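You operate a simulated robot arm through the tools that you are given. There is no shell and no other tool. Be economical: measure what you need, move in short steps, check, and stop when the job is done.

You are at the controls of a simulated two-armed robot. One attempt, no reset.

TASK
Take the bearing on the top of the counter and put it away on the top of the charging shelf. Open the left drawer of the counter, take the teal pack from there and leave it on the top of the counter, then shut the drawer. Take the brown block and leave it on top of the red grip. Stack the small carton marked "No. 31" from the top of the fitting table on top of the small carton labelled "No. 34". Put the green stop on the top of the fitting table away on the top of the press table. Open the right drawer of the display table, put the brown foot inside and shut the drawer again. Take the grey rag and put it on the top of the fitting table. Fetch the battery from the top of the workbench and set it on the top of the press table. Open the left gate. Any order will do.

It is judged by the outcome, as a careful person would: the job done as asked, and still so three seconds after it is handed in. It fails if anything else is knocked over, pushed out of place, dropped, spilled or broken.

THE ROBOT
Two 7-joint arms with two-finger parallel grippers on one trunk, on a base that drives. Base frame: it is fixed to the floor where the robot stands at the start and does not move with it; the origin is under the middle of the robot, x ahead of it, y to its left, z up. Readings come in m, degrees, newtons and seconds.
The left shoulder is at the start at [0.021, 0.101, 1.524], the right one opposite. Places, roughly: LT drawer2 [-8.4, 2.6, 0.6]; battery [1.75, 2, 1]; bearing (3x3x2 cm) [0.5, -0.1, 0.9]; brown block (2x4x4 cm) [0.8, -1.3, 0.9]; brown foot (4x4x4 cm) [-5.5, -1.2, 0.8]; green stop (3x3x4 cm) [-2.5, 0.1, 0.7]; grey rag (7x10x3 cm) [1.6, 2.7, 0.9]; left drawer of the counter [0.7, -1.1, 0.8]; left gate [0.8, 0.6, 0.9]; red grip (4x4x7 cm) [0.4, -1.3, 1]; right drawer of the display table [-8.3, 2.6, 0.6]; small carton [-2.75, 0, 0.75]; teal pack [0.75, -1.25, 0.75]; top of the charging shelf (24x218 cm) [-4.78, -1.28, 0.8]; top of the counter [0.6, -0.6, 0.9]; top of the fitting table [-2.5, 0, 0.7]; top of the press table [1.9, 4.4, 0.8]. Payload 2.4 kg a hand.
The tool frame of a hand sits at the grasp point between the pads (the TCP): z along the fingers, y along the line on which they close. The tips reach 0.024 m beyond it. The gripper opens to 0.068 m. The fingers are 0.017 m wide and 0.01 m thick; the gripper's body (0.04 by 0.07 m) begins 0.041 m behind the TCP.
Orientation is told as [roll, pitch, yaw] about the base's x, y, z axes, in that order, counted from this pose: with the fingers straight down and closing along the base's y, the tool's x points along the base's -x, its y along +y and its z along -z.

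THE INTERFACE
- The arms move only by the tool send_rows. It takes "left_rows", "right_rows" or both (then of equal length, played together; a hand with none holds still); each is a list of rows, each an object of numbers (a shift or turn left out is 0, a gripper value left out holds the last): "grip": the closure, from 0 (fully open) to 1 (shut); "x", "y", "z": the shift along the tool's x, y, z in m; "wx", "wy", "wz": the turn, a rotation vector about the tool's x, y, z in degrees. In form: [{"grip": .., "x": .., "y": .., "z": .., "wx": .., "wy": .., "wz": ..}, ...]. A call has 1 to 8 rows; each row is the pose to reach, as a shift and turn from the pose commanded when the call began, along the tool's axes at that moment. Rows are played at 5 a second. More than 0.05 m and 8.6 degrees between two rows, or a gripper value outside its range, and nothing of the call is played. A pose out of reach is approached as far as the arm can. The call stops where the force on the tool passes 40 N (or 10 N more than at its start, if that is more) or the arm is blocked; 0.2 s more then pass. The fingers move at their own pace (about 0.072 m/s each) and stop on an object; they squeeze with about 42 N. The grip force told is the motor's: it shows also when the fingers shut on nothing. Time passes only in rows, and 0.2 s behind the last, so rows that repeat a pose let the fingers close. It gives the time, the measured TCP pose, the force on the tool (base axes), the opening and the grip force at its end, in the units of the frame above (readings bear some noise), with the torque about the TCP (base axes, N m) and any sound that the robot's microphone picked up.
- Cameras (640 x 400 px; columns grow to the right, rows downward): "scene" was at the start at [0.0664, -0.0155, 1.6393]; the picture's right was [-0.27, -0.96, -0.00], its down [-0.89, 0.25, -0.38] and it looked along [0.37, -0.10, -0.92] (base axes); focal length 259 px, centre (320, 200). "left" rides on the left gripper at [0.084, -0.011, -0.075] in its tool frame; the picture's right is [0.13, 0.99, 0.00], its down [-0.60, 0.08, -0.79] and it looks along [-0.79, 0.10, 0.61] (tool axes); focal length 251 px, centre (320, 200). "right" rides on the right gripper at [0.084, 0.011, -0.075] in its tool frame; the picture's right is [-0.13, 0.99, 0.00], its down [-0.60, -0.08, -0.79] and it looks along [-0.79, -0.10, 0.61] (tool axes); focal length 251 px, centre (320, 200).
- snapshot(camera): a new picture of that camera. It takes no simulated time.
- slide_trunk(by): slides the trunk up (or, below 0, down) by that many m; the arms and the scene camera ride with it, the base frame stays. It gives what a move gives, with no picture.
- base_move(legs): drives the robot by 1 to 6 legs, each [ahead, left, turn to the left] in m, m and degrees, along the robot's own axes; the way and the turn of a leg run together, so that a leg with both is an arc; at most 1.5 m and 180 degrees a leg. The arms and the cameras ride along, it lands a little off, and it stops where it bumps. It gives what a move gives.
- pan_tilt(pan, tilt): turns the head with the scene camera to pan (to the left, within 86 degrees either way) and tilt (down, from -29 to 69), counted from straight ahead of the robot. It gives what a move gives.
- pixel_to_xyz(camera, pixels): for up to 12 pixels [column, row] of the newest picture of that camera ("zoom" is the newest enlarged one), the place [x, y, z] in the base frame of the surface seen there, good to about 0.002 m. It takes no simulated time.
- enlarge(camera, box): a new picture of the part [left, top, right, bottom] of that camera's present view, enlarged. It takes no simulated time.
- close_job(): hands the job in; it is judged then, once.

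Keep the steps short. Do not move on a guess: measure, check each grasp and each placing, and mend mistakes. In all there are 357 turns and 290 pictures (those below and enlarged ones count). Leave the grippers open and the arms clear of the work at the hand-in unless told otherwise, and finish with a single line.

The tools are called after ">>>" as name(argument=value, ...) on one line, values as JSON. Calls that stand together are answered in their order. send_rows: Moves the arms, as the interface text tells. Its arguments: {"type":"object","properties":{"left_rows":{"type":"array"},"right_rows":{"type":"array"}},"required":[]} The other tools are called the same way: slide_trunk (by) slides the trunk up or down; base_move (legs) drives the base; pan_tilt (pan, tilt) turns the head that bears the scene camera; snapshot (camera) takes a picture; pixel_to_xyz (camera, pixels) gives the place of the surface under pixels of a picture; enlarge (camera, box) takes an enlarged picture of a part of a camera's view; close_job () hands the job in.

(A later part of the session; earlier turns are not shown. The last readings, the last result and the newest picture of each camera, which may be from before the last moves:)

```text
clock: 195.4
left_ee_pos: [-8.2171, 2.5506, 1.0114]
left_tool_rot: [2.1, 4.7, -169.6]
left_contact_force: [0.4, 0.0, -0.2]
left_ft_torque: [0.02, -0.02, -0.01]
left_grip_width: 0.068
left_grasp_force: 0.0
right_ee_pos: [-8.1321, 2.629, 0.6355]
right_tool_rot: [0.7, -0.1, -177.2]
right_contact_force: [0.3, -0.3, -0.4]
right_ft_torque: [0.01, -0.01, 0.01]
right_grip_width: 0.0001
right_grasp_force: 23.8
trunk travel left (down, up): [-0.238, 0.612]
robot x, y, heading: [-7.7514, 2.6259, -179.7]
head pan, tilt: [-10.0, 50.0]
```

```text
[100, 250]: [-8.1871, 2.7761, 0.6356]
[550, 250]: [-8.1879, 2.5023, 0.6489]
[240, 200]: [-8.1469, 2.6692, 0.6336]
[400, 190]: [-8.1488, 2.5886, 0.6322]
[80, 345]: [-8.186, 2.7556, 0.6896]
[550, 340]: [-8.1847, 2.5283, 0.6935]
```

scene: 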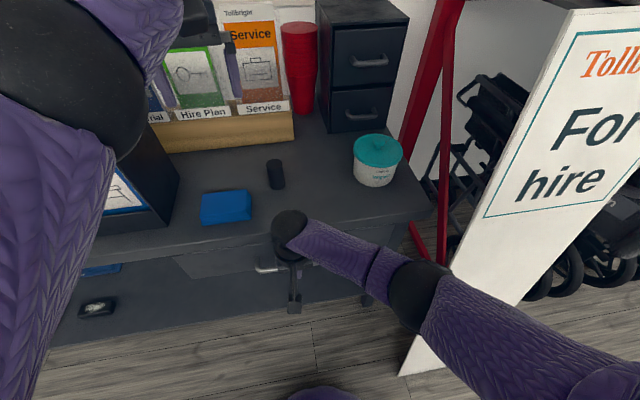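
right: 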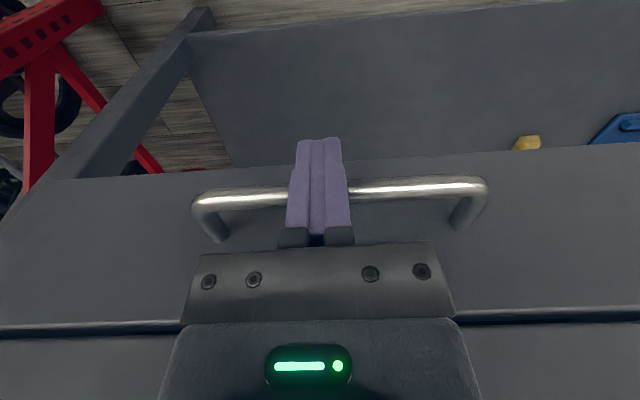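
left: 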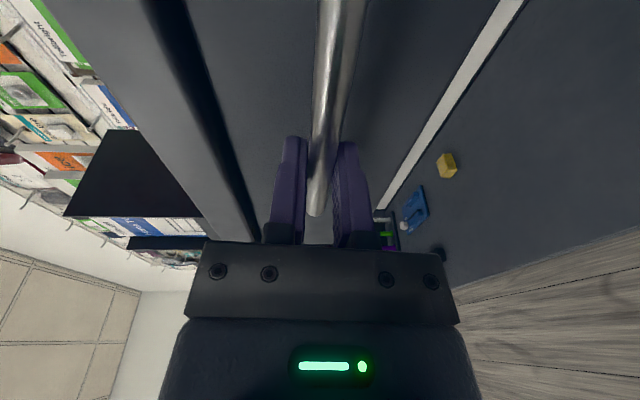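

About 1 cm remains (face −8.1875, shut −8.197). Push 1.2 cm more.

>>> base_move(legs=[[0.012, 0, 0]])

>>> snapshot(camera="right")

>>> pixel_to_xyz(camera="right", pixels=[[100, 250], [550, 250], [240, 200], [400, 190]])

```text
clock: 196.1
left_ee_pos: [-8.2273, 2.5501, 1.0122]
left_tool_rot: [2.2, 4.6, -169.7]
left_contact_force: [-0.3, -1.0, -0.5]
left_ft_torque: [0.01, 0.04, 0.0]
left_grip_width: 0.0678
left_grasp_force: 0.1
right_ee_pos: [-8.1436, 2.6298, 0.6363]
right_tool_rot: [0.8, -0.1, -177.1]
right_contact_force: [24.3, -0.6, -3.2]
right_ft_torque: [-0.07, 1.38, -0.39]
right_grip_width: 0.0001
right_grasp_force: 23.0
trunk travel left (down, up): [-0.238, 0.612]
robot x, y, heading: [-7.7601, 2.6226, -179.7]
head pan, tilt: [-10.0, 50.0]
```

```text
222 pictures are left
```

right: 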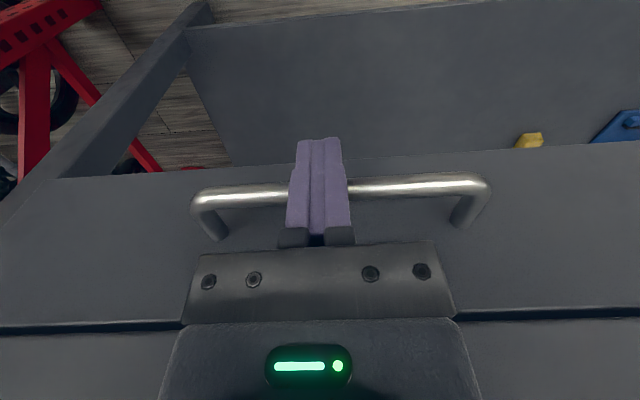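

```text
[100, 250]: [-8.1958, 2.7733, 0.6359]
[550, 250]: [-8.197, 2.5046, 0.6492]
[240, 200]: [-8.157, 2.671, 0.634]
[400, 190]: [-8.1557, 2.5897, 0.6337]
```

The drawer is shut. I back off and raise the trunk; open the right fingers and bring the arms to a compact carry.

>>> base_move(legs=[[-0.6, 0, 0]])

>>> slide_trunk(by=0.25)

>>> send_rows(right_rows=[{"z": -0.045, "grip": 0}, {"z": -0.09, "x": 0.02}, {"z": -0.135, "x": 0.04}, {"z": -0.18, "x": 0.06}, {"z": -0.225, "x": 0.08}, {"z": -0.26, "x": 0.1}, {"z": -0.3, "x": 0.12}], left_rows=[{"x": 0.03}, {"x": 0.06}, {"x": 0.09}, {"x": 0.12, "y": 0.02}, {"x": 0.15, "y": 0.04}, {"x": 0.18, "y": 0.06}, {"x": 0.18, "y": 0.08}])

>>> snapshot(camera="scene")

```text
clock: 199.5
left_ee_pos: [-7.6277, 2.5523, 1.0115]
left_tool_rot: [2.1, 4.7, -169.5]
left_contact_force: [-0.5, 0.3, 0.2]
left_ft_torque: [0.03, 0.0, 0.0]
left_grip_width: 0.0679
left_grasp_force: 0.1
right_ee_pos: [-7.5414, 2.6337, 0.6347]
right_tool_rot: [0.6, 0.1, -176.9]
right_contact_force: [-0.2, -0.5, -0.4]
right_ft_torque: [0.01, -0.01, 0.01]
right_grip_width: 0.0001
right_grasp_force: 24.1
trunk travel left (down, up): [-0.238, 0.612]
robot x, y, heading: [-7.1594, 2.6293, -179.4]
head pan, tilt: [-10.0, 50.0]
```

```text
clock: 202.1
left_ee_pos: [-7.5985, 2.5524, 1.3099]
left_tool_rot: [0.8, -1.7, -169.5]
left_contact_force: [-0.8, 0.2, 0.4]
left_ft_torque: [0.01, 0.01, 0.02]
left_grip_width: 0.068
left_grasp_force: 0.0
right_ee_pos: [-7.5407, 2.6324, 0.8864]
right_tool_rot: [0.6, 0.0, -176.9]
right_contact_force: [0.2, -0.6, 0.0]
right_ft_torque: [-0.02, -0.01, 0.02]
right_grip_width: 0.0
right_grasp_force: 23.7
trunk travel left (down, up): [-0.488, 0.362]
robot x, y, heading: [-7.1572, 2.6306, -179.5]
head pan, tilt: [-10.0, 50.0]
```

```text
clock: 203.7
left_ee_pos: [-7.5979, 2.553, 1.3111]
left_tool_rot: [0.9, -1.7, -169.4]
left_contact_force: [0.1, -0.4, 0.2]
left_ft_torque: [0.04, -0.01, 0.01]
left_grip_width: 0.068
left_grasp_force: 0.1
left hand out of reach, approached as far as the arm can: row 1, 2, 3, 4, 5, 6, 7
right_ee_pos: [-7.4206, 2.6431, 1.185]
right_tool_rot: [0.6, 0.1, -176.9]
right_contact_force: [1.2, -0.7, 0.1]
right_ft_torque: [-0.01, 0.04, 0.02]
right_grip_width: 0.0682
right_grasp_force: 0.1
trunk travel left (down, up): [-0.488, 0.362]
robot x, y, heading: [-7.1598, 2.6296, -179.5]
head pan, tilt: [-10.0, 50.0]
```

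```text
221 pictures are left
```

scene: 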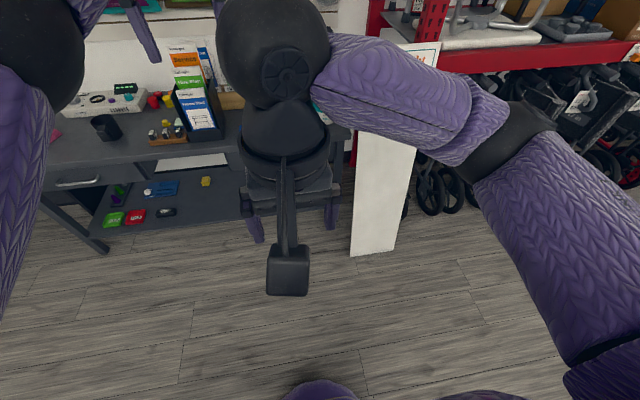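

The left arm has folded oddly (elbow high). I look at it.

>>> pan_tilt(pan=45, tilt=30)

>>> snapshot(camera="scene")

>>> pixel_to_xyz(camera="scene", pixels=[[320, 200], [250, 200], [400, 200], [320, 300], [450, 250], [400, 100], [500, 150]])

```text
clock: 204.9
left_ee_pos: [-7.5971, 2.5516, 1.3115]
left_tool_rot: [1.0, -1.6, -169.4]
left_contact_force: [0.4, -0.5, -0.1]
left_ft_torque: [0.02, -0.02, -0.01]
left_grip_width: 0.068
left_grasp_force: 0.0
right_ee_pos: [-7.4215, 2.6421, 1.1854]
right_tool_rot: [0.7, 0.2, -176.8]
right_contact_force: [-1.0, -0.1, 0.3]
right_ft_torque: [-0.01, 0.0, 0.03]
right_grip_width: 0.0679
right_grasp_force: 0.1
trunk travel left (down, up): [-0.488, 0.362]
robot x, y, heading: [-7.1603, 2.6323, -179.6]
head pan, tilt: [45.0, 30.0]
```

```text
220 pictures are left
```

scene: 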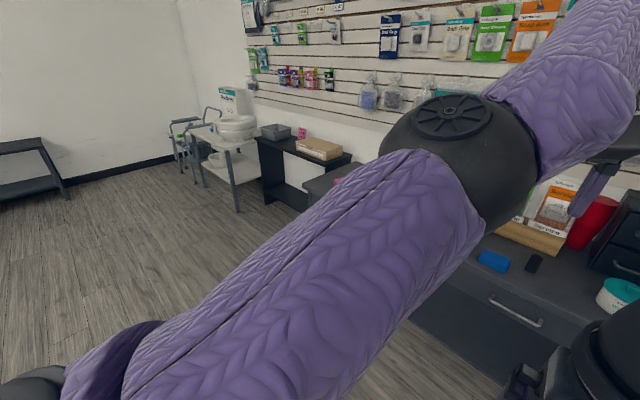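

```text
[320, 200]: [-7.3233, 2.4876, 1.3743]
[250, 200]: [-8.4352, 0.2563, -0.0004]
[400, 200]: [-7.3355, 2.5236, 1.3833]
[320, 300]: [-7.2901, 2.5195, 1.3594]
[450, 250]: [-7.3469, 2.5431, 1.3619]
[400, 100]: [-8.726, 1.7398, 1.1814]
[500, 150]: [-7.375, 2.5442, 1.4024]
```

The left arm is nearly straight, so pulling straight back is singular. I move the hand down and left to bend it.

>>> send_rows(left_rows=[{"z": 0.04, "y": 0.02}, {"z": 0.08, "y": 0.04}, {"z": 0.12, "y": 0.06}, {"z": 0.16, "y": 0.08}, {"z": 0.2, "y": 0.1}, {"z": 0.24, "y": 0.12}])

>>> send_rows(left_rows=[{"x": 0.03}, {"x": 0.06}, {"x": 0.09}, {"x": 0.12}])

>>> snapshot(camera="scene")

```text
clock: 206.3
left_ee_pos: [-7.6496, 2.4333, 1.0757]
left_tool_rot: [2.2, -2.0, -168.7]
left_contact_force: [-0.6, 1.2, 0.3]
left_ft_torque: [-0.08, 0.01, 0.02]
left_grip_width: 0.0678
left_grasp_force: 0.1
left hand out of reach, approached as far as the arm can: row 1, 2, 3, 4, 5, 6
right_ee_pos: [-7.4206, 2.6428, 1.1855]
right_tool_rot: [0.7, 0.1, -176.9]
right_contact_force: [0.6, -0.1, -0.3]
right_ft_torque: [0.02, -0.03, 0.0]
right_grip_width: 0.068
right_grasp_force: 0.0
trunk travel left (down, up): [-0.488, 0.362]
robot x, y, heading: [-7.1616, 2.6318, -179.7]
head pan, tilt: [45.0, 30.0]
```

```text
clock: 207.3
left_ee_pos: [-7.6487, 2.4507, 1.0666]
left_tool_rot: [0.9, -1.7, -169.5]
left_contact_force: [0.5, -1.1, 1.2]
left_ft_torque: [0.03, 0.03, -0.01]
left_grip_width: 0.0681
left_grasp_force: 0.1
left hand out of reach, approached as far as the arm can: row 1, 2, 3, 4
right_ee_pos: [-7.4196, 2.6425, 1.186]
right_tool_rot: [0.7, 0.1, -176.9]
right_contact_force: [-0.5, -1.1, -0.5]
right_ft_torque: [0.03, 0.01, 0.0]
right_grip_width: 0.068
right_grasp_force: 0.1
trunk travel left (down, up): [-0.488, 0.362]
robot x, y, heading: [-7.1572, 2.629, -179.5]
head pan, tilt: [45.0, 30.0]
```

```text
219 pictures are left
```

scene: 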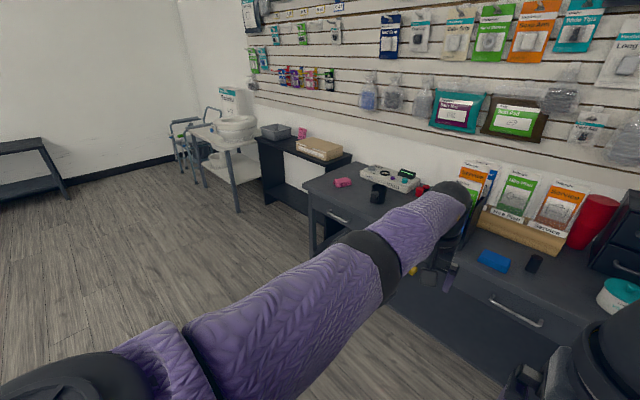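

The arm bends only with the fingers forward. I pitch the left hand forward again, then retract, so it can fold normally.

>>> send_rows(left_rows=[{"wy": -8.5}, {"wy": -17}, {"wy": -25.5}, {"wy": -34}, {"wy": -42.5}, {"wy": -51}, {"wy": -59.5}, {"wy": -68}])

>>> send_rows(left_rows=[{"z": -0.03}, {"z": -0.06, "x": -0.02}, {"z": -0.09, "x": -0.04}, {"z": -0.12, "x": -0.06}, {"z": -0.15, "x": -0.08}])

>>> snapshot(camera="scene")

```text
clock: 209.1
left_ee_pos: [-7.7526, 2.4552, 1.0164]
left_tool_rot: [3.6, -69.6, -173.0]
left_contact_force: [0.8, 0.4, 1.0]
left_ft_torque: [0.0, -0.04, 0.0]
left_grip_width: 0.068
left_grasp_force: 0.0
left hand out of reach, approached as far as the arm can: row 1, 2, 3, 4, 5, 6, 7, 8
right_ee_pos: [-7.4209, 2.6428, 1.1854]
right_tool_rot: [0.7, 0.1, -176.9]
right_contact_force: [0.8, 0.4, -0.3]
right_ft_torque: [0.0, 0.03, 0.01]
right_grip_width: 0.0678
right_grasp_force: 0.0
trunk travel left (down, up): [-0.488, 0.362]
robot x, y, heading: [-7.1569, 2.6303, -179.5]
head pan, tilt: [45.0, 30.0]
```

```text
clock: 210.3
left_ee_pos: [-7.7818, 2.5062, 1.1089]
left_tool_rot: [2.6, -69.6, -172.0]
left_contact_force: [-0.8, 0.1, 0.4]
left_ft_torque: [0.02, -0.04, -0.01]
left_grip_width: 0.0679
left_grasp_force: 0.1
left hand out of reach, approached as far as the arm can: row 1, 2, 3, 4, 5
right_ee_pos: [-7.4211, 2.6436, 1.1862]
right_tool_rot: [0.7, 0.1, -176.8]
right_contact_force: [-0.4, -0.2, -1.2]
right_ft_torque: [-0.02, 0.02, 0.01]
right_grip_width: 0.0678
right_grasp_force: 0.1
trunk travel left (down, up): [-0.488, 0.362]
robot x, y, heading: [-7.1589, 2.6296, -179.7]
head pan, tilt: [45.0, 30.0]
```

```text
218 pictures are left
```

scene: 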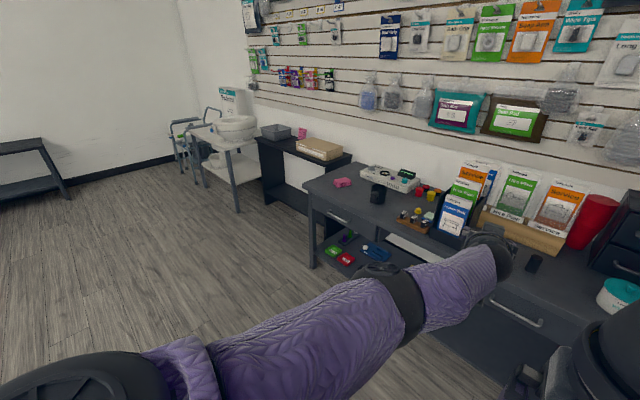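

Still straight. I move the right hand aside and yaw the left hand inward, which should make the left elbow flex.

>>> send_rows(right_rows=[{"y": -0.04}, {"y": -0.08}, {"y": -0.12}, {"y": -0.16}])

>>> send_rows(left_rows=[{"wx": 8.5, "z": -0.02, "y": -0.01}, {"wx": 17, "z": -0.04, "y": -0.02}, {"wx": 25.5, "z": -0.06, "y": -0.04}, {"wx": 34, "z": -0.08, "y": -0.06}, {"wx": 42.5, "z": -0.1, "y": -0.08}, {"wx": 51, "z": -0.13, "y": -0.1}, {"wx": 59.5, "z": -0.16, "y": -0.12}, {"wx": 68, "z": -0.19, "y": -0.14}])

>>> snapshot(camera="scene")

```text
clock: 211.3
left_ee_pos: [-7.782, 2.5054, 1.1077]
left_tool_rot: [2.8, -69.6, -172.0]
left_contact_force: [0.2, 0.7, 0.3]
left_ft_torque: [-0.02, 0.0, 0.0]
left_grip_width: 0.0679
left_grasp_force: 0.0
right_ee_pos: [-7.4295, 2.8036, 1.1816]
right_tool_rot: [0.7, 0.0, -176.9]
right_contact_force: [-0.2, 0.7, -0.3]
right_ft_torque: [0.0, -0.02, 0.0]
right_grip_width: 0.0678
right_grasp_force: 0.1
trunk travel left (down, up): [-0.488, 0.362]
robot x, y, heading: [-7.1608, 2.6336, -179.4]
head pan, tilt: [45.0, 30.0]
```

```text
clock: 213.1
left_ee_pos: [-7.7491, 2.7058, 1.1312]
left_tool_rot: [-39.3, -72.3, -161.6]
left_contact_force: [0.0, -1.2, -0.6]
left_ft_torque: [0.02, 0.0, 0.0]
left_grip_width: 0.0682
left_grasp_force: 0.0
left hand out of reach, approached as far as the arm can: row 1, 2, 3, 4, 5, 6, 7, 8
right_ee_pos: [-7.4305, 2.8029, 1.1824]
right_tool_rot: [0.7, 0.1, -176.9]
right_contact_force: [0.0, 0.0, -0.5]
right_ft_torque: [0.0, -0.01, 0.0]
right_grip_width: 0.0681
right_grasp_force: 0.1
trunk travel left (down, up): [-0.488, 0.362]
robot x, y, heading: [-7.1617, 2.6315, -179.3]
head pan, tilt: [45.0, 30.0]
```

```text
217 pictures are left
```

scene: 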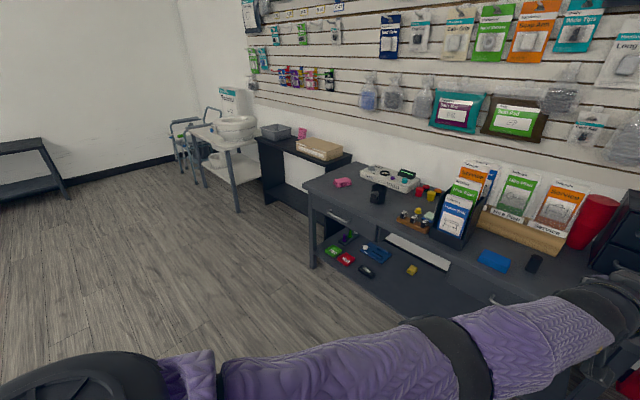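

Now I undo that and try pitching the hand upward while pulling it back and up, since the elbow earlier bent with the forearm rising.

>>> send_rows(left_rows=[{"wx": -8, "y": 0.03}, {"wx": -16, "y": 0.06}, {"wx": -24, "y": 0.09}, {"wx": -32, "y": 0.12}, {"wx": -40, "y": 0.15}])

>>> send_rows(left_rows=[{"wy": -8.5, "z": -0.02, "x": -0.03}, {"wy": -17, "z": -0.04, "x": -0.06}, {"wy": -25.5, "z": -0.06, "x": -0.09}, {"wy": -34, "z": -0.08, "x": -0.12}, {"wy": -42.5, "z": -0.1, "x": -0.15}, {"wy": -51, "z": -0.13, "x": -0.18}, {"wy": -59.5, "z": -0.16, "x": -0.21}, {"wy": -68, "z": -0.19, "x": -0.24}])

>>> snapshot(camera="scene")

```text
clock: 214.3
left_ee_pos: [-7.7658, 2.5414, 1.1125]
left_tool_rot: [0.8, -72.4, -161.6]
left_contact_force: [0.1, -0.3, 1.0]
left_ft_torque: [0.05, 0.01, 0.0]
left_grip_width: 0.068
left_grasp_force: 0.0
left hand out of reach, approached as far as the arm can: row 1, 2, 3, 4, 5
right_ee_pos: [-7.43, 2.8028, 1.1817]
right_tool_rot: [0.8, 0.1, -176.9]
right_contact_force: [0.0, 0.5, -0.5]
right_ft_torque: [0.01, 0.0, 0.01]
right_grip_width: 0.0682
right_grasp_force: 0.0
trunk travel left (down, up): [-0.488, 0.362]
robot x, y, heading: [-7.1568, 2.6307, -179.4]
head pan, tilt: [45.0, 30.0]
```

```text
clock: 216.1
left_ee_pos: [-7.7155, 2.6064, 1.3967]
left_tool_rot: [180.0, -40.2, 18.9]
left_contact_force: [-0.6, 0.4, -0.7]
left_ft_torque: [-0.01, -0.04, 0.02]
left_grip_width: 0.068
left_grasp_force: 0.1
left hand out of reach, approached as far as the arm can: row 1, 2, 3, 4, 5, 6, 7, 8
right_ee_pos: [-7.4305, 2.8031, 1.1824]
right_tool_rot: [0.8, 0.0, -176.9]
right_contact_force: [0.2, 0.0, 0.3]
right_ft_torque: [0.0, -0.02, 0.0]
right_grip_width: 0.0682
right_grasp_force: 0.0
trunk travel left (down, up): [-0.488, 0.362]
robot x, y, heading: [-7.1553, 2.6289, -179.6]
head pan, tilt: [45.0, 30.0]
```

```text
216 pictures are left
```

scene: 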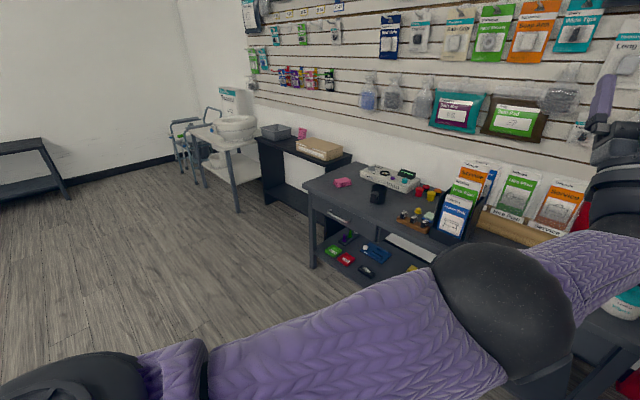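

>>> send_rows(left_rows=[{"z": -0.02, "x": -0.025}, {"z": -0.04, "x": -0.05}, {"z": -0.065, "x": -0.075}, {"z": -0.085, "x": -0.1}, {"z": -0.105, "x": -0.125}])

>>> send_rows(left_rows=[{"y": 0.04}, {"y": 0.08}, {"y": 0.12}, {"y": 0.16}])

>>> snapshot(camera="scene")

```text
clock: 217.3
left_ee_pos: [-7.5614, 2.6587, 1.3945]
left_tool_rot: [179.7, -39.7, 19.2]
left_contact_force: [0.4, 0.2, -0.6]
left_ft_torque: [-0.01, 0.01, -0.02]
left_grip_width: 0.0681
left_grasp_force: 0.1
left hand out of reach, approached as far as the arm can: row 1
right_ee_pos: [-7.4297, 2.8025, 1.1816]
right_tool_rot: [0.7, 0.0, -177.0]
right_contact_force: [-0.7, 0.5, -0.1]
right_ft_torque: [-0.02, -0.02, 0.03]
right_grip_width: 0.068
right_grasp_force: 0.2
trunk travel left (down, up): [-0.488, 0.362]
robot x, y, heading: [-7.1592, 2.6321, -179.7]
head pan, tilt: [45.0, 30.0]
```

```text
clock: 218.3
left_ee_pos: [-7.508, 2.5087, 1.3955]
left_tool_rot: [179.9, -39.7, 18.9]
left_contact_force: [0.1, -0.9, -0.2]
left_ft_torque: [0.0, 0.02, 0.0]
left_grip_width: 0.0681
left_grasp_force: 0.0
right_ee_pos: [-7.4307, 2.8006, 1.1819]
right_tool_rot: [0.7, 0.1, -176.9]
right_contact_force: [0.2, 0.1, 1.0]
right_ft_torque: [0.03, -0.02, 0.04]
right_grip_width: 0.0679
right_grasp_force: 0.0
trunk travel left (down, up): [-0.488, 0.362]
robot x, y, heading: [-7.1592, 2.6282, -179.5]
head pan, tilt: [45.0, 30.0]
```

```text
215 pictures are left
```

scene: 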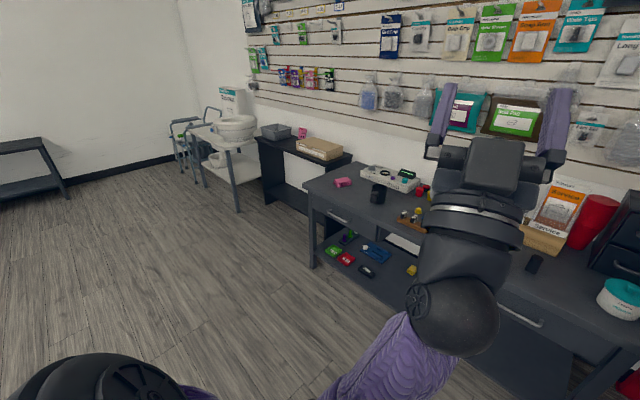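

The elbow bends again. Now pitch the hand back down step by step while keeping it close.

>>> send_rows(left_rows=[{"wy": 8.5}, {"wy": 17}, {"wy": 25.5}, {"wy": 34}, {"wy": 42.5}, {"wy": 51}, {"wy": 59.5}, {"wy": 68}])

>>> send_rows(left_rows=[{"wy": 8.5}, {"wy": 17}, {"wy": 25.5}, {"wy": 34}, {"wy": 42.5}, {"wy": 51}, {"wy": 59.5}, {"wy": 68}])

>>> snapshot(camera="scene")

```text
clock: 220.1
left_ee_pos: [-7.564, 2.525, 1.3779]
left_tool_rot: [0.5, -72.4, -161.5]
left_contact_force: [-0.1, -1.1, -0.1]
left_ft_torque: [-0.04, 0.01, 0.01]
left_grip_width: 0.0682
left_grasp_force: 0.1
left hand out of reach, approached as far as the arm can: row 7, 8
right_ee_pos: [-7.4298, 2.8024, 1.1816]
right_tool_rot: [0.7, 0.1, -176.9]
right_contact_force: [-0.4, 0.1, 0.1]
right_ft_torque: [-0.01, -0.03, 0.04]
right_grip_width: 0.0679
right_grasp_force: 0.1
trunk travel left (down, up): [-0.488, 0.362]
robot x, y, heading: [-7.1624, 2.6316, -179.7]
head pan, tilt: [45.0, 30.0]
```

```text
clock: 221.9
left_ee_pos: [-7.5653, 2.5243, 1.3796]
left_tool_rot: [0.2, -4.5, -161.1]
left_contact_force: [0.2, -0.7, 0.4]
left_ft_torque: [-0.02, 0.0, 0.0]
left_grip_width: 0.0682
left_grasp_force: 0.0
left hand out of reach, approached as far as the arm can: row 1, 2, 3, 4, 5, 6, 7
right_ee_pos: [-7.4307, 2.8014, 1.1814]
right_tool_rot: [0.7, 0.1, -177.0]
right_contact_force: [-0.1, 0.6, -0.4]
right_ft_torque: [0.03, -0.02, -0.01]
right_grip_width: 0.068
right_grasp_force: 0.1
trunk travel left (down, up): [-0.488, 0.362]
robot x, y, heading: [-7.1588, 2.6291, -179.3]
head pan, tilt: [45.0, 30.0]
```

```text
214 pictures are left
```

scene: 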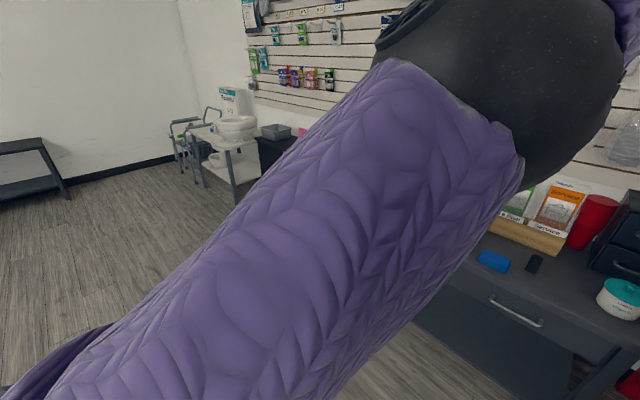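

>>> send_rows(left_rows=[{"z": 0.03, "x": 0.02, "y": 0.02}, {"z": 0.06, "x": 0.04, "y": 0.04}, {"z": 0.09, "x": 0.06, "y": 0.06}, {"z": 0.12, "x": 0.08, "y": 0.08}, {"z": 0.15, "x": 0.1, "y": 0.1}])

>>> snapshot(camera="scene")

```text
clock: 223.1
left_ee_pos: [-7.5652, 2.5246, 1.3766]
left_tool_rot: [0.2, -4.4, -161.1]
left_contact_force: [0.8, -0.2, -0.1]
left_ft_torque: [-0.01, 0.01, -0.01]
left_grip_width: 0.068
left_grasp_force: 0.1
left hand out of reach, approached as far as the arm can: row 1, 2, 3, 4, 5
right_ee_pos: [-7.4303, 2.8021, 1.1824]
right_tool_rot: [0.7, 0.0, -176.8]
right_contact_force: [-0.7, -0.5, 0.7]
right_ft_torque: [0.01, 0.0, -0.02]
right_grip_width: 0.0681
right_grasp_force: 0.0
trunk travel left (down, up): [-0.488, 0.362]
robot x, y, heading: [-7.1595, 2.6276, -179.4]
head pan, tilt: [45.0, 30.0]
```

```text
213 pictures are left
```

scene: 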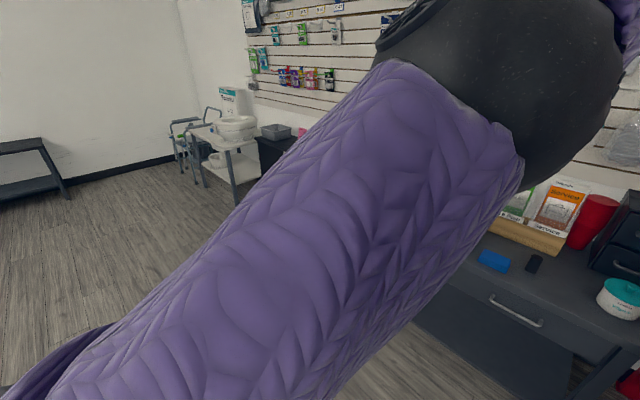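

Stuck in the elbow-up fold. I go back to fingers-forward (bent), then lower the hand well below the shoulder before pitching down.

>>> send_rows(left_rows=[{"wy": -8.5}, {"wy": -17}, {"wy": -25.5}, {"wy": -34}, {"wy": -42.5}, {"wy": -51}, {"wy": -59.5}, {"wy": -68}])

>>> send_rows(left_rows=[{"wy": -8.5, "z": -0.02}, {"wy": -17, "z": -0.04}, {"wy": -25.5, "z": -0.06}, {"wy": -34, "z": -0.07}])

>>> send_rows(left_rows=[{"y": 0.04}, {"y": 0.07}, {"y": 0.07, "x": 0.03}, {"y": 0.07, "x": 0.06}, {"y": 0.07, "x": 0.09}])

>>> snapshot(camera="scene")

```text
clock: 225.0
left_ee_pos: [-7.628, 2.4382, 1.4753]
left_tool_rot: [3.6, -61.0, -159.6]
left_contact_force: [-0.2, -0.2, -1.1]
left_ft_torque: [0.04, -0.01, 0.02]
left_grip_width: 0.0679
left_grasp_force: 0.1
left hand out of reach, approached as far as the arm can: row 2, 3, 4, 5, 6, 7, 8
right_ee_pos: [-7.4307, 2.8029, 1.1813]
right_tool_rot: [0.6, 0.2, -176.9]
right_contact_force: [-0.3, 0.3, 0.3]
right_ft_torque: [-0.03, -0.04, -0.01]
right_grip_width: 0.068
right_grasp_force: 0.1
trunk travel left (down, up): [-0.488, 0.362]
robot x, y, heading: [-7.16, 2.6324, -179.4]
head pan, tilt: [45.0, 30.0]
stopped in row 8 (left hand): the arm was blocked; the commanded pose is now the measured one
```

```text
clock: 225.9
left_ee_pos: [-7.6436, 2.4086, 1.5096]
left_tool_rot: [23.5, -79.0, -177.9]
left_contact_force: [-1.1, 0.9, -0.4]
left_ft_torque: [0.0, 0.0, 0.02]
left_grip_width: 0.0678
left_grasp_force: 0.1
left hand out of reach, approached as far as the arm can: row 1, 2, 3, 4
right_ee_pos: [-7.43, 2.8025, 1.1819]
right_tool_rot: [0.7, 0.0, -176.9]
right_contact_force: [-0.3, 0.1, -0.2]
right_ft_torque: [0.0, 0.01, 0.01]
right_grip_width: 0.0681
right_grasp_force: 0.0
trunk travel left (down, up): [-0.488, 0.362]
robot x, y, heading: [-7.155, 2.6277, -179.1]
head pan, tilt: [45.0, 30.0]
stopped in row 4 (left hand): the arm was blocked; the commanded pose is now the measured one
```

```text
clock: 227.2
left_ee_pos: [-7.6171, 2.337, 1.4392]
left_tool_rot: [23.9, -71.3, -170.6]
left_contact_force: [1.1, 0.4, -0.1]
left_ft_torque: [0.03, -0.01, 0.0]
left_grip_width: 0.0681
left_grasp_force: 0.1
left hand out of reach, approached as far as the arm can: row 1, 2, 3, 4, 5
right_ee_pos: [-7.4303, 2.8025, 1.1831]
right_tool_rot: [0.6, -0.1, -176.9]
right_contact_force: [0.4, -0.8, 0.1]
right_ft_torque: [-0.03, 0.0, -0.02]
right_grip_width: 0.0677
right_grasp_force: 0.1
trunk travel left (down, up): [-0.488, 0.362]
robot x, y, heading: [-7.1572, 2.6309, -179.7]
head pan, tilt: [45.0, 30.0]
stopped in row 5 (left hand): the arm was blocked; the commanded pose is now the measured one
```

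```text
212 pictures are left
```

scene: 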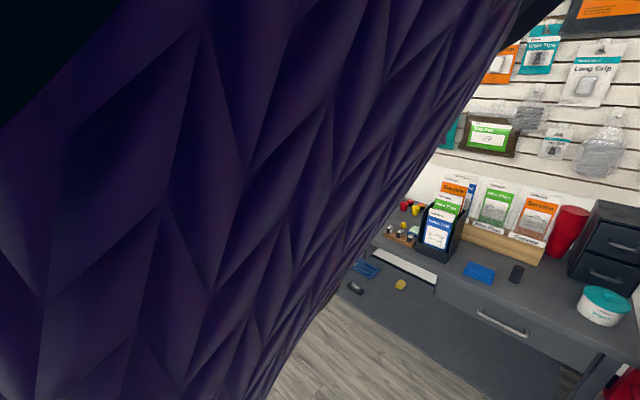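

Now the elbow is up by the head. I bring the hand left/outward and pitch down, letting the elbow swing outward.

>>> send_rows(left_rows=[{"wy": 8.5, "y": 0.02}, {"wy": 17, "y": 0.04}, {"wy": 25.5, "y": 0.06}, {"wy": 34, "y": 0.08}, {"wy": 42.5, "y": 0.1}, {"wy": 51, "y": 0.12}, {"wy": 59.5, "y": 0.14}, {"wy": 68, "y": 0.16}])

>>> snapshot(camera="scene")

>>> snapshot(camera="right")

```text
clock: 229.0
left_ee_pos: [-7.5568, 2.3087, 1.364]
left_tool_rot: [7.3, -8.1, -148.0]
left_contact_force: [0.6, -0.9, 0.8]
left_ft_torque: [0.01, 0.02, 0.05]
left_grip_width: 0.0679
left_grasp_force: 0.1
left hand out of reach, approached as far as the arm can: row 2, 3, 4, 5, 6, 7, 8
right_ee_pos: [-7.4297, 2.8018, 1.1815]
right_tool_rot: [0.6, 0.1, -176.9]
right_contact_force: [-0.2, -0.4, 0.3]
right_ft_torque: [-0.01, 0.01, -0.02]
right_grip_width: 0.0682
right_grasp_force: 0.1
trunk travel left (down, up): [-0.488, 0.362]
robot x, y, heading: [-7.1597, 2.6261, -179.5]
head pan, tilt: [45.0, 30.0]
```

```text
211 pictures are left
```

scene: 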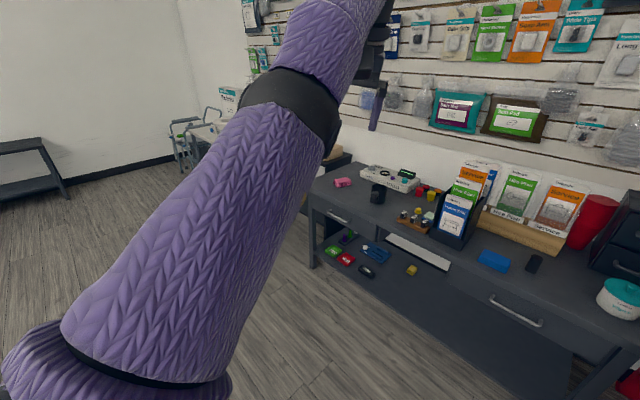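

```text
210 pictures are left
```

right: 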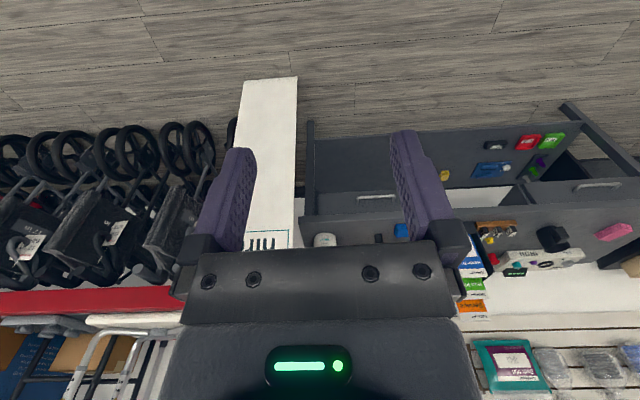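

>>> send_rows(left_rows=[{"z": 0.04}, {"z": 0.08}, {"z": 0.12}, {"z": 0.16}, {"z": 0.2}, {"z": 0.24}, {"z": 0.28}, {"z": 0.32}])

>>> send_rows(left_rows=[{"x": 0.03, "y": -0.02}, {"x": 0.06, "y": -0.04}, {"x": 0.09, "y": -0.06}, {"x": 0.12, "y": -0.08}])

>>> snapshot(camera="scene")

```text
clock: 230.8
left_ee_pos: [-7.6026, 2.2376, 1.0443]
left_tool_rot: [7.4, -8.3, -147.9]
left_contact_force: [0.8, -0.3, -0.3]
left_ft_torque: [0.02, 0.04, 0.01]
left_grip_width: 0.0681
left_grasp_force: 0.1
left hand out of reach, approached as far as the arm can: row 1, 2, 3, 4, 5, 6, 7, 8
right_ee_pos: [-7.429, 2.8019, 1.1817]
right_tool_rot: [0.6, 0.0, -176.9]
right_contact_force: [0.4, -0.4, -0.8]
right_ft_torque: [0.0, 0.07, -0.02]
right_grip_width: 0.068
right_grasp_force: 0.1
trunk travel left (down, up): [-0.488, 0.362]
robot x, y, heading: [-7.1594, 2.6294, -179.4]
head pan, tilt: [45.0, 30.0]
```

```text
clock: 231.8
left_ee_pos: [-7.6253, 2.3122, 1.0064]
left_tool_rot: [7.6, -8.2, -148.0]
left_contact_force: [-0.3, -0.2, -0.2]
left_ft_torque: [0.01, 0.03, 0.0]
left_grip_width: 0.0677
left_grasp_force: 0.1
left hand out of reach, approached as far as the arm can: row 1, 2, 3, 4
right_ee_pos: [-7.4302, 2.801, 1.1827]
right_tool_rot: [0.6, 0.0, -176.9]
right_contact_force: [0.1, -1.2, 0.4]
right_ft_torque: [-0.02, 0.01, 0.0]
right_grip_width: 0.0677
right_grasp_force: 0.0
trunk travel left (down, up): [-0.488, 0.362]
robot x, y, heading: [-7.1585, 2.6292, -179.4]
head pan, tilt: [45.0, 30.0]
```

```text
209 pictures are left
```

scene: 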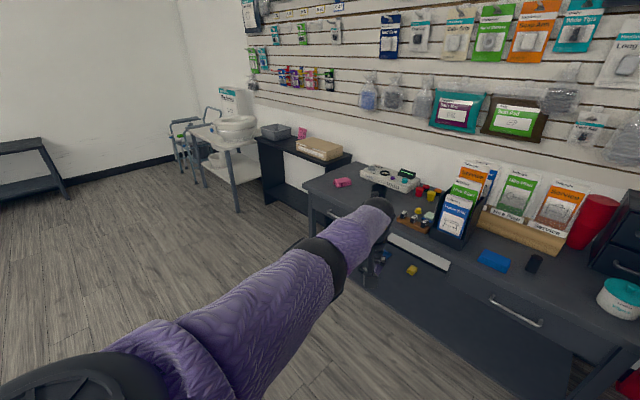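

The arm is straight again; I need to roll the elbow outward. Fingers forward, then roll the hand the other way (+), then retract.

>>> send_rows(left_rows=[{"wy": -8.5}, {"wy": -17}, {"wy": -25.5}, {"wy": -34}, {"wy": -42.5}, {"wy": -51}, {"wy": -59.5}, {"wy": -68}])

>>> send_rows(left_rows=[{"wz": 8.5}, {"wz": 17}, {"wz": 25.5}, {"wz": 34}, {"wz": 42.5}, {"wz": 51}, {"wz": 59.5}, {"wz": 68}])

>>> send_rows(left_rows=[{"wz": 8.5}, {"wz": 17}, {"wz": 25.5}, {"wz": 34}, {"wz": 42.5}, {"wz": 51}, {"wz": 59.5}, {"wz": 68}])

>>> snapshot(camera="scene")

```text
clock: 233.6
left_ee_pos: [-7.6821, 2.3034, 0.9633]
left_tool_rot: [29.2, -74.5, -175.3]
left_contact_force: [-0.3, -0.3, 0.9]
left_ft_torque: [0.02, 0.02, 0.01]
left_grip_width: 0.0679
left_grasp_force: 0.1
left hand out of reach, approached as far as the arm can: row 1, 2, 3, 4, 5, 6, 7, 8
right_ee_pos: [-7.4308, 2.8011, 1.1816]
right_tool_rot: [0.6, 0.1, -176.9]
right_contact_force: [0.1, 0.3, -0.4]
right_ft_torque: [-0.01, -0.01, 0.0]
right_grip_width: 0.0681
right_grasp_force: 0.0
trunk travel left (down, up): [-0.488, 0.362]
robot x, y, heading: [-7.158, 2.6325, -179.5]
head pan, tilt: [45.0, 30.0]
```

```text
clock: 235.4
left_ee_pos: [-7.6834, 2.3012, 0.9641]
left_tool_rot: [76.0, -13.9, 128.3]
left_contact_force: [0.0, 0.2, -0.4]
left_ft_torque: [0.03, 0.03, 0.01]
left_grip_width: 0.068
left_grasp_force: 0.1
right_ee_pos: [-7.4298, 2.8024, 1.1816]
right_tool_rot: [0.6, 0.1, -176.9]
right_contact_force: [0.0, -0.4, -0.5]
right_ft_torque: [0.02, -0.01, -0.01]
right_grip_width: 0.0678
right_grasp_force: 0.0
trunk travel left (down, up): [-0.488, 0.362]
robot x, y, heading: [-7.16, 2.6317, -179.5]
head pan, tilt: [45.0, 30.0]
```

```text
clock: 237.2
left_ee_pos: [-7.6833, 2.3024, 0.9648]
left_tool_rot: [67.7, 51.4, 107.1]
left_contact_force: [0.4, 0.4, -0.9]
left_ft_torque: [0.02, 0.01, 0.01]
left_grip_width: 0.068
left_grasp_force: 0.0
right_ee_pos: [-7.4297, 2.8028, 1.1815]
right_tool_rot: [0.6, 0.1, -176.8]
right_contact_force: [-0.4, 0.2, -0.4]
right_ft_torque: [0.01, -0.02, -0.02]
right_grip_width: 0.0681
right_grasp_force: 0.1
trunk travel left (down, up): [-0.488, 0.362]
robot x, y, heading: [-7.1586, 2.6271, -179.5]
head pan, tilt: [45.0, 30.0]
```

```text
208 pictures are left
```

scene: 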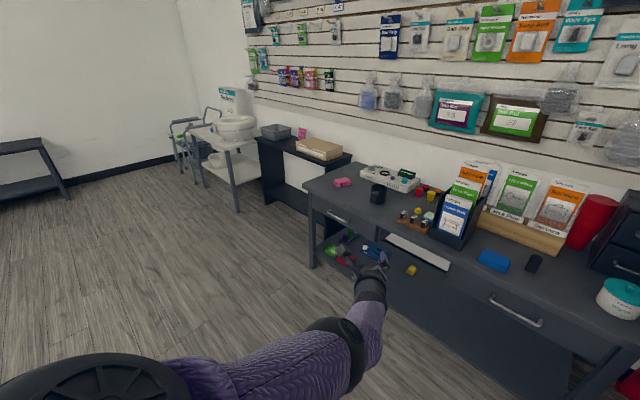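

The arm is flexible again. I try to retract it along base +x.

>>> send_rows(left_rows=[{"x": 0.007, "y": -0.022, "z": -0.03}, {"x": 0.014, "y": -0.044, "z": -0.06}, {"x": 0.021, "y": -0.066, "z": -0.09}, {"x": 0.028, "y": -0.086, "z": -0.12}])

>>> pan_tilt(pan=45, tilt=55)

>>> snapshot(camera="scene")

```text
clock: 238.2
left_ee_pos: [-7.5314, 2.3028, 0.9656]
left_tool_rot: [67.9, 51.3, 107.2]
left_contact_force: [-0.4, -0.1, 0.1]
left_ft_torque: [0.0, 0.01, 0.01]
left_grip_width: 0.068
left_grasp_force: 0.1
right_ee_pos: [-7.4298, 2.8016, 1.183]
right_tool_rot: [0.7, 0.0, -176.9]
right_contact_force: [-0.3, -0.4, 0.1]
right_ft_torque: [0.03, 0.0, -0.05]
right_grip_width: 0.0683
right_grasp_force: 0.0
trunk travel left (down, up): [-0.488, 0.362]
robot x, y, heading: [-7.16, 2.6314, -179.5]
head pan, tilt: [45.0, 30.0]
```

```text
clock: 239.1
left_ee_pos: [-7.5329, 2.302, 0.9654]
left_tool_rot: [67.8, 51.4, 107.2]
left_contact_force: [-0.8, 0.4, 1.4]
left_ft_torque: [0.02, 0.01, 0.0]
left_grip_width: 0.0681
left_grasp_force: 0.1
right_ee_pos: [-7.4301, 2.8022, 1.1814]
right_tool_rot: [0.7, 0.1, -176.9]
right_contact_force: [-0.7, 0.8, -0.3]
right_ft_torque: [-0.01, -0.02, 0.03]
right_grip_width: 0.0678
right_grasp_force: 0.0
trunk travel left (down, up): [-0.488, 0.362]
robot x, y, heading: [-7.1591, 2.6316, -179.7]
head pan, tilt: [45.0, 55.0]
```

```text
207 pictures are left
```

scene: 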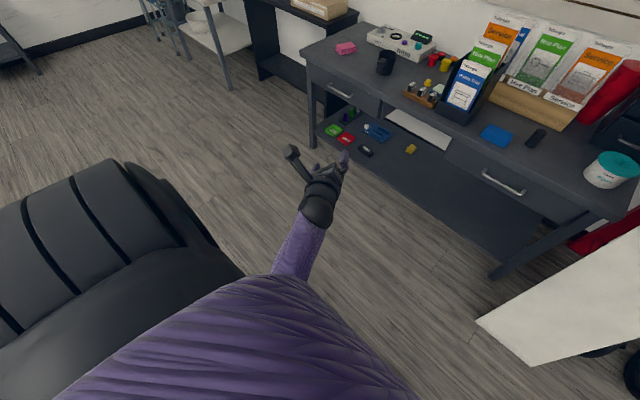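

It retracts. Now, while bent, I roll the hand back (−136°) and then pitch down.

>>> send_rows(left_rows=[{"wz": -8.5}, {"wz": -17}, {"wz": -25.5}, {"wz": -34}, {"wz": -42.5}, {"wz": -51}, {"wz": -59.5}, {"wz": -68}])

>>> send_rows(left_rows=[{"wz": -8.5}, {"wz": -17}, {"wz": -25.5}, {"wz": -34}, {"wz": -42.5}, {"wz": -51}, {"wz": -59.5}, {"wz": -68}])

>>> send_rows(left_rows=[{"wy": 8.5}, {"wy": 17}, {"wy": 25.5}, {"wy": 34}, {"wy": 42.5}, {"wy": 51}, {"wy": 59.5}, {"wy": 68}])

>>> snapshot(camera="scene")

```text
clock: 240.8
left_ee_pos: [-7.5308, 2.2958, 0.965]
left_tool_rot: [76.2, -13.2, 128.2]
left_contact_force: [-0.1, -0.1, 0.4]
left_ft_torque: [0.02, 0.03, 0.03]
left_grip_width: 0.068
left_grasp_force: 0.1
right_ee_pos: [-7.4302, 2.8024, 1.1824]
right_tool_rot: [0.7, 0.0, -176.9]
right_contact_force: [0.0, 0.1, -0.3]
right_ft_torque: [-0.04, -0.02, 0.0]
right_grip_width: 0.0682
right_grasp_force: 0.0
trunk travel left (down, up): [-0.488, 0.362]
robot x, y, heading: [-7.1572, 2.6271, -179.6]
head pan, tilt: [45.0, 55.0]
```

```text
clock: 242.8
left_ee_pos: [-7.5271, 2.2694, 0.9789]
left_tool_rot: [49.5, -73.2, 165.7]
left_contact_force: [-0.3, 0.2, -0.1]
left_ft_torque: [0.01, -0.02, -0.01]
left_grip_width: 0.0682
left_grasp_force: 0.0
right_ee_pos: [-7.4303, 2.8014, 1.1817]
right_tool_rot: [0.6, 0.0, -176.9]
right_contact_force: [-0.1, -0.1, 0.6]
right_ft_torque: [0.01, 0.0, -0.01]
right_grip_width: 0.0679
right_grasp_force: 0.1
trunk travel left (down, up): [-0.488, 0.362]
robot x, y, heading: [-7.1583, 2.6298, -179.6]
head pan, tilt: [45.0, 55.0]
stopped in row 8 (left hand): the arm was blocked; the commanded pose is now the measured one
```

```text
clock: 244.7
left_ee_pos: [-7.5274, 2.2701, 0.9779]
left_tool_rot: [12.6, -10.3, -148.5]
left_contact_force: [-0.1, 1.0, -0.1]
left_ft_torque: [-0.02, 0.0, 0.0]
left_grip_width: 0.0682
left_grasp_force: 0.1
right_ee_pos: [-7.4308, 2.802, 1.1827]
right_tool_rot: [0.6, 0.1, -176.9]
right_contact_force: [1.2, 0.8, -0.3]
right_ft_torque: [0.02, -0.03, 0.0]
right_grip_width: 0.0678
right_grasp_force: 0.1
trunk travel left (down, up): [-0.488, 0.362]
robot x, y, heading: [-7.1583, 2.6322, -179.8]
head pan, tilt: [45.0, 55.0]
```

```text
206 pictures are left
```

scene: 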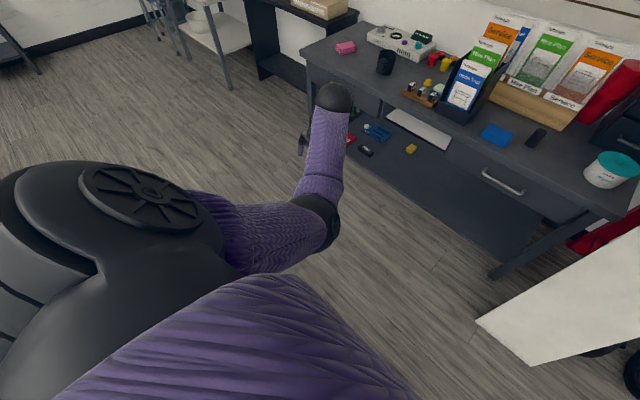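

Tool-down again and bent. Straighten the yaw (+31) and bring the hand in and up.

>>> send_rows(left_rows=[{"wz": 8, "wx": -3}, {"wz": 16, "wx": -6}, {"wz": 24, "wx": -9}, {"wz": 31, "wx": -12}])

>>> send_rows(left_rows=[{"y": -0.03, "z": -0.02}, {"y": -0.06, "z": -0.04}, {"y": -0.09, "z": -0.06, "x": 0.02}, {"y": -0.12, "z": -0.09, "x": 0.04}, {"y": -0.15, "z": -0.12, "x": 0.06}, {"y": -0.17, "z": -0.15, "x": 0.08}, {"y": -0.17, "z": -0.18, "x": 0.1}])

>>> snapshot(camera="scene")

```text
clock: 245.7
left_ee_pos: [-7.5286, 2.2708, 0.978]
left_tool_rot: [27.7, 0.5, -177.8]
left_contact_force: [-0.1, 0.6, 0.9]
left_ft_torque: [0.02, -0.01, 0.0]
left_grip_width: 0.0679
left_grasp_force: 0.1
right_ee_pos: [-7.4301, 2.801, 1.1818]
right_tool_rot: [0.7, 0.1, -176.9]
right_contact_force: [0.8, 0.4, -0.1]
right_ft_torque: [0.0, 0.05, -0.01]
right_grip_width: 0.0678
right_grasp_force: 0.0
trunk travel left (down, up): [-0.488, 0.362]
robot x, y, heading: [-7.1591, 2.6307, -179.6]
head pan, tilt: [45.0, 55.0]
```

```text
clock: 246.7
left_ee_pos: [-7.4943, 2.4253, 1.0047]
left_tool_rot: [27.8, -0.7, -177.9]
left_contact_force: [-4.7, -4.6, -2.3]
left_ft_torque: [0.18, -0.01, -0.36]
left_grip_width: 0.0679
left_grasp_force: 0.1
right_ee_pos: [-7.4294, 2.8036, 1.1826]
right_tool_rot: [0.6, 0.0, -176.9]
right_contact_force: [-0.4, -0.3, -0.6]
right_ft_torque: [0.0, -0.01, -0.01]
right_grip_width: 0.0678
right_grasp_force: 0.0
trunk travel left (down, up): [-0.488, 0.362]
robot x, y, heading: [-7.1595, 2.6304, -179.4]
head pan, tilt: [45.0, 55.0]
stopped in row 5 (left hand): the force on the tool passed its limit at 77 N (the readings are from after the stop); the commanded pose is now the measured one
```

```text
205 pictures are left
```

scene: 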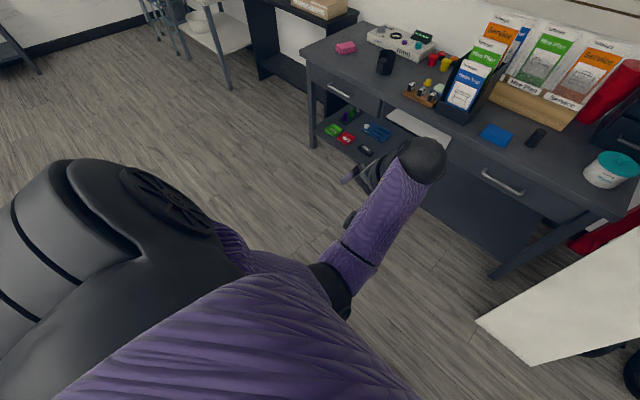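

The camera mount meets the forearm in this fold. The left arm isn't strictly needed, so I'll park it safely: hand raised, fingers up, above shoulder height.

>>> send_rows(left_rows=[{"wy": -8.5, "x": -0.02}, {"wy": -17, "x": -0.03}, {"wy": -25.5, "x": -0.04}, {"wy": -34, "x": -0.05}, {"wy": -42.5, "x": -0.05, "z": -0.03}, {"wy": -51, "x": -0.05, "z": -0.06}, {"wy": -59.5, "x": -0.05, "z": -0.09}, {"wy": -68, "x": -0.05, "z": -0.12}])

>>> send_rows(left_rows=[{"wy": -8.5, "x": -0.03}, {"wy": -17, "x": -0.06}, {"wy": -25.5, "x": -0.09}, {"wy": -34, "x": -0.12}, {"wy": -42.5, "x": -0.15}, {"wy": -51, "x": -0.18}, {"wy": -59.5, "x": -0.21}, {"wy": -68, "x": -0.24}])

>>> snapshot(camera="scene")

```text
clock: 248.5
left_ee_pos: [-7.5451, 2.4776, 1.1112]
left_tool_rot: [55.5, -55.5, 132.3]
left_contact_force: [-0.1, -0.1, -0.3]
left_ft_torque: [0.0, -0.02, -0.01]
left_grip_width: 0.0682
left_grasp_force: 0.1
right_ee_pos: [-7.429, 2.8015, 1.1823]
right_tool_rot: [0.7, -0.1, -176.9]
right_contact_force: [1.0, 0.0, -0.5]
right_ft_torque: [-0.01, -0.01, -0.02]
right_grip_width: 0.068
right_grasp_force: 0.0
trunk travel left (down, up): [-0.488, 0.362]
robot x, y, heading: [-7.1585, 2.6308, -179.3]
head pan, tilt: [45.0, 55.0]
```

```text
clock: 250.3
left_ee_pos: [-7.6398, 2.5793, 1.309]
left_tool_rot: [144.1, -37.4, 26.2]
left_contact_force: [0.0, -1.0, 0.4]
left_ft_torque: [-0.02, -0.03, 0.0]
left_grip_width: 0.068
left_grasp_force: 0.0
right_ee_pos: [-7.4314, 2.8028, 1.1815]
right_tool_rot: [0.8, 0.1, -176.9]
right_contact_force: [0.2, 0.0, -0.5]
right_ft_torque: [0.01, -0.02, 0.01]
right_grip_width: 0.0679
right_grasp_force: 0.2
trunk travel left (down, up): [-0.488, 0.362]
robot x, y, heading: [-7.1595, 2.6308, -179.6]
head pan, tilt: [45.0, 55.0]
```

```text
204 pictures are left
```

scene: 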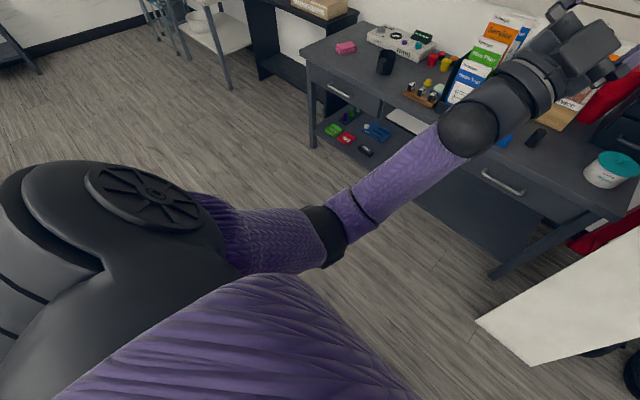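

>>> send_rows(left_rows=[{"x": -0.028, "y": 0.025, "z": -0.013}, {"x": -0.055, "y": 0.05, "z": -0.027}, {"x": -0.083, "y": 0.075, "z": -0.04}, {"x": -0.11, "y": 0.1, "z": -0.053}, {"x": -0.138, "y": 0.126, "z": -0.067}, {"x": -0.166, "y": 0.151, "z": -0.08}])

>>> snapshot(camera="scene")

```text
clock: 251.7
left_ee_pos: [-7.4805, 2.4721, 1.4365]
left_tool_rot: [144.0, -37.4, 26.3]
left_contact_force: [0.2, 0.1, 0.6]
left_ft_torque: [0.01, -0.02, 0.0]
left_grip_width: 0.0677
left_grasp_force: 0.2
left hand out of reach, approached as far as the arm can: row 5, 6
right_ee_pos: [-7.4297, 2.8016, 1.1824]
right_tool_rot: [0.6, 0.0, -176.9]
right_contact_force: [0.2, -0.7, -1.1]
right_ft_torque: [0.02, 0.0, 0.04]
right_grip_width: 0.0681
right_grasp_force: 0.2
trunk travel left (down, up): [-0.488, 0.362]
robot x, y, heading: [-7.157, 2.6318, -179.5]
head pan, tilt: [45.0, 55.0]
```

```text
203 pictures are left
```

scene: 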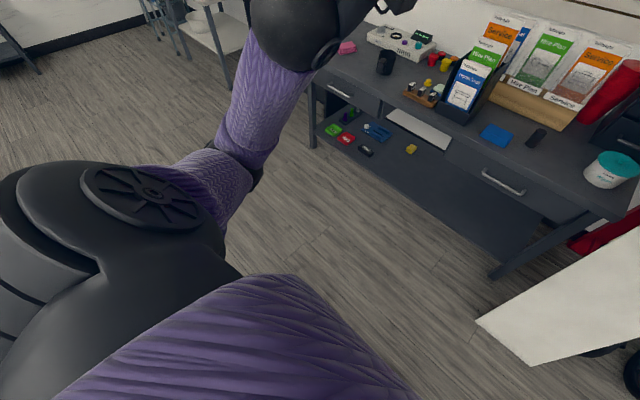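

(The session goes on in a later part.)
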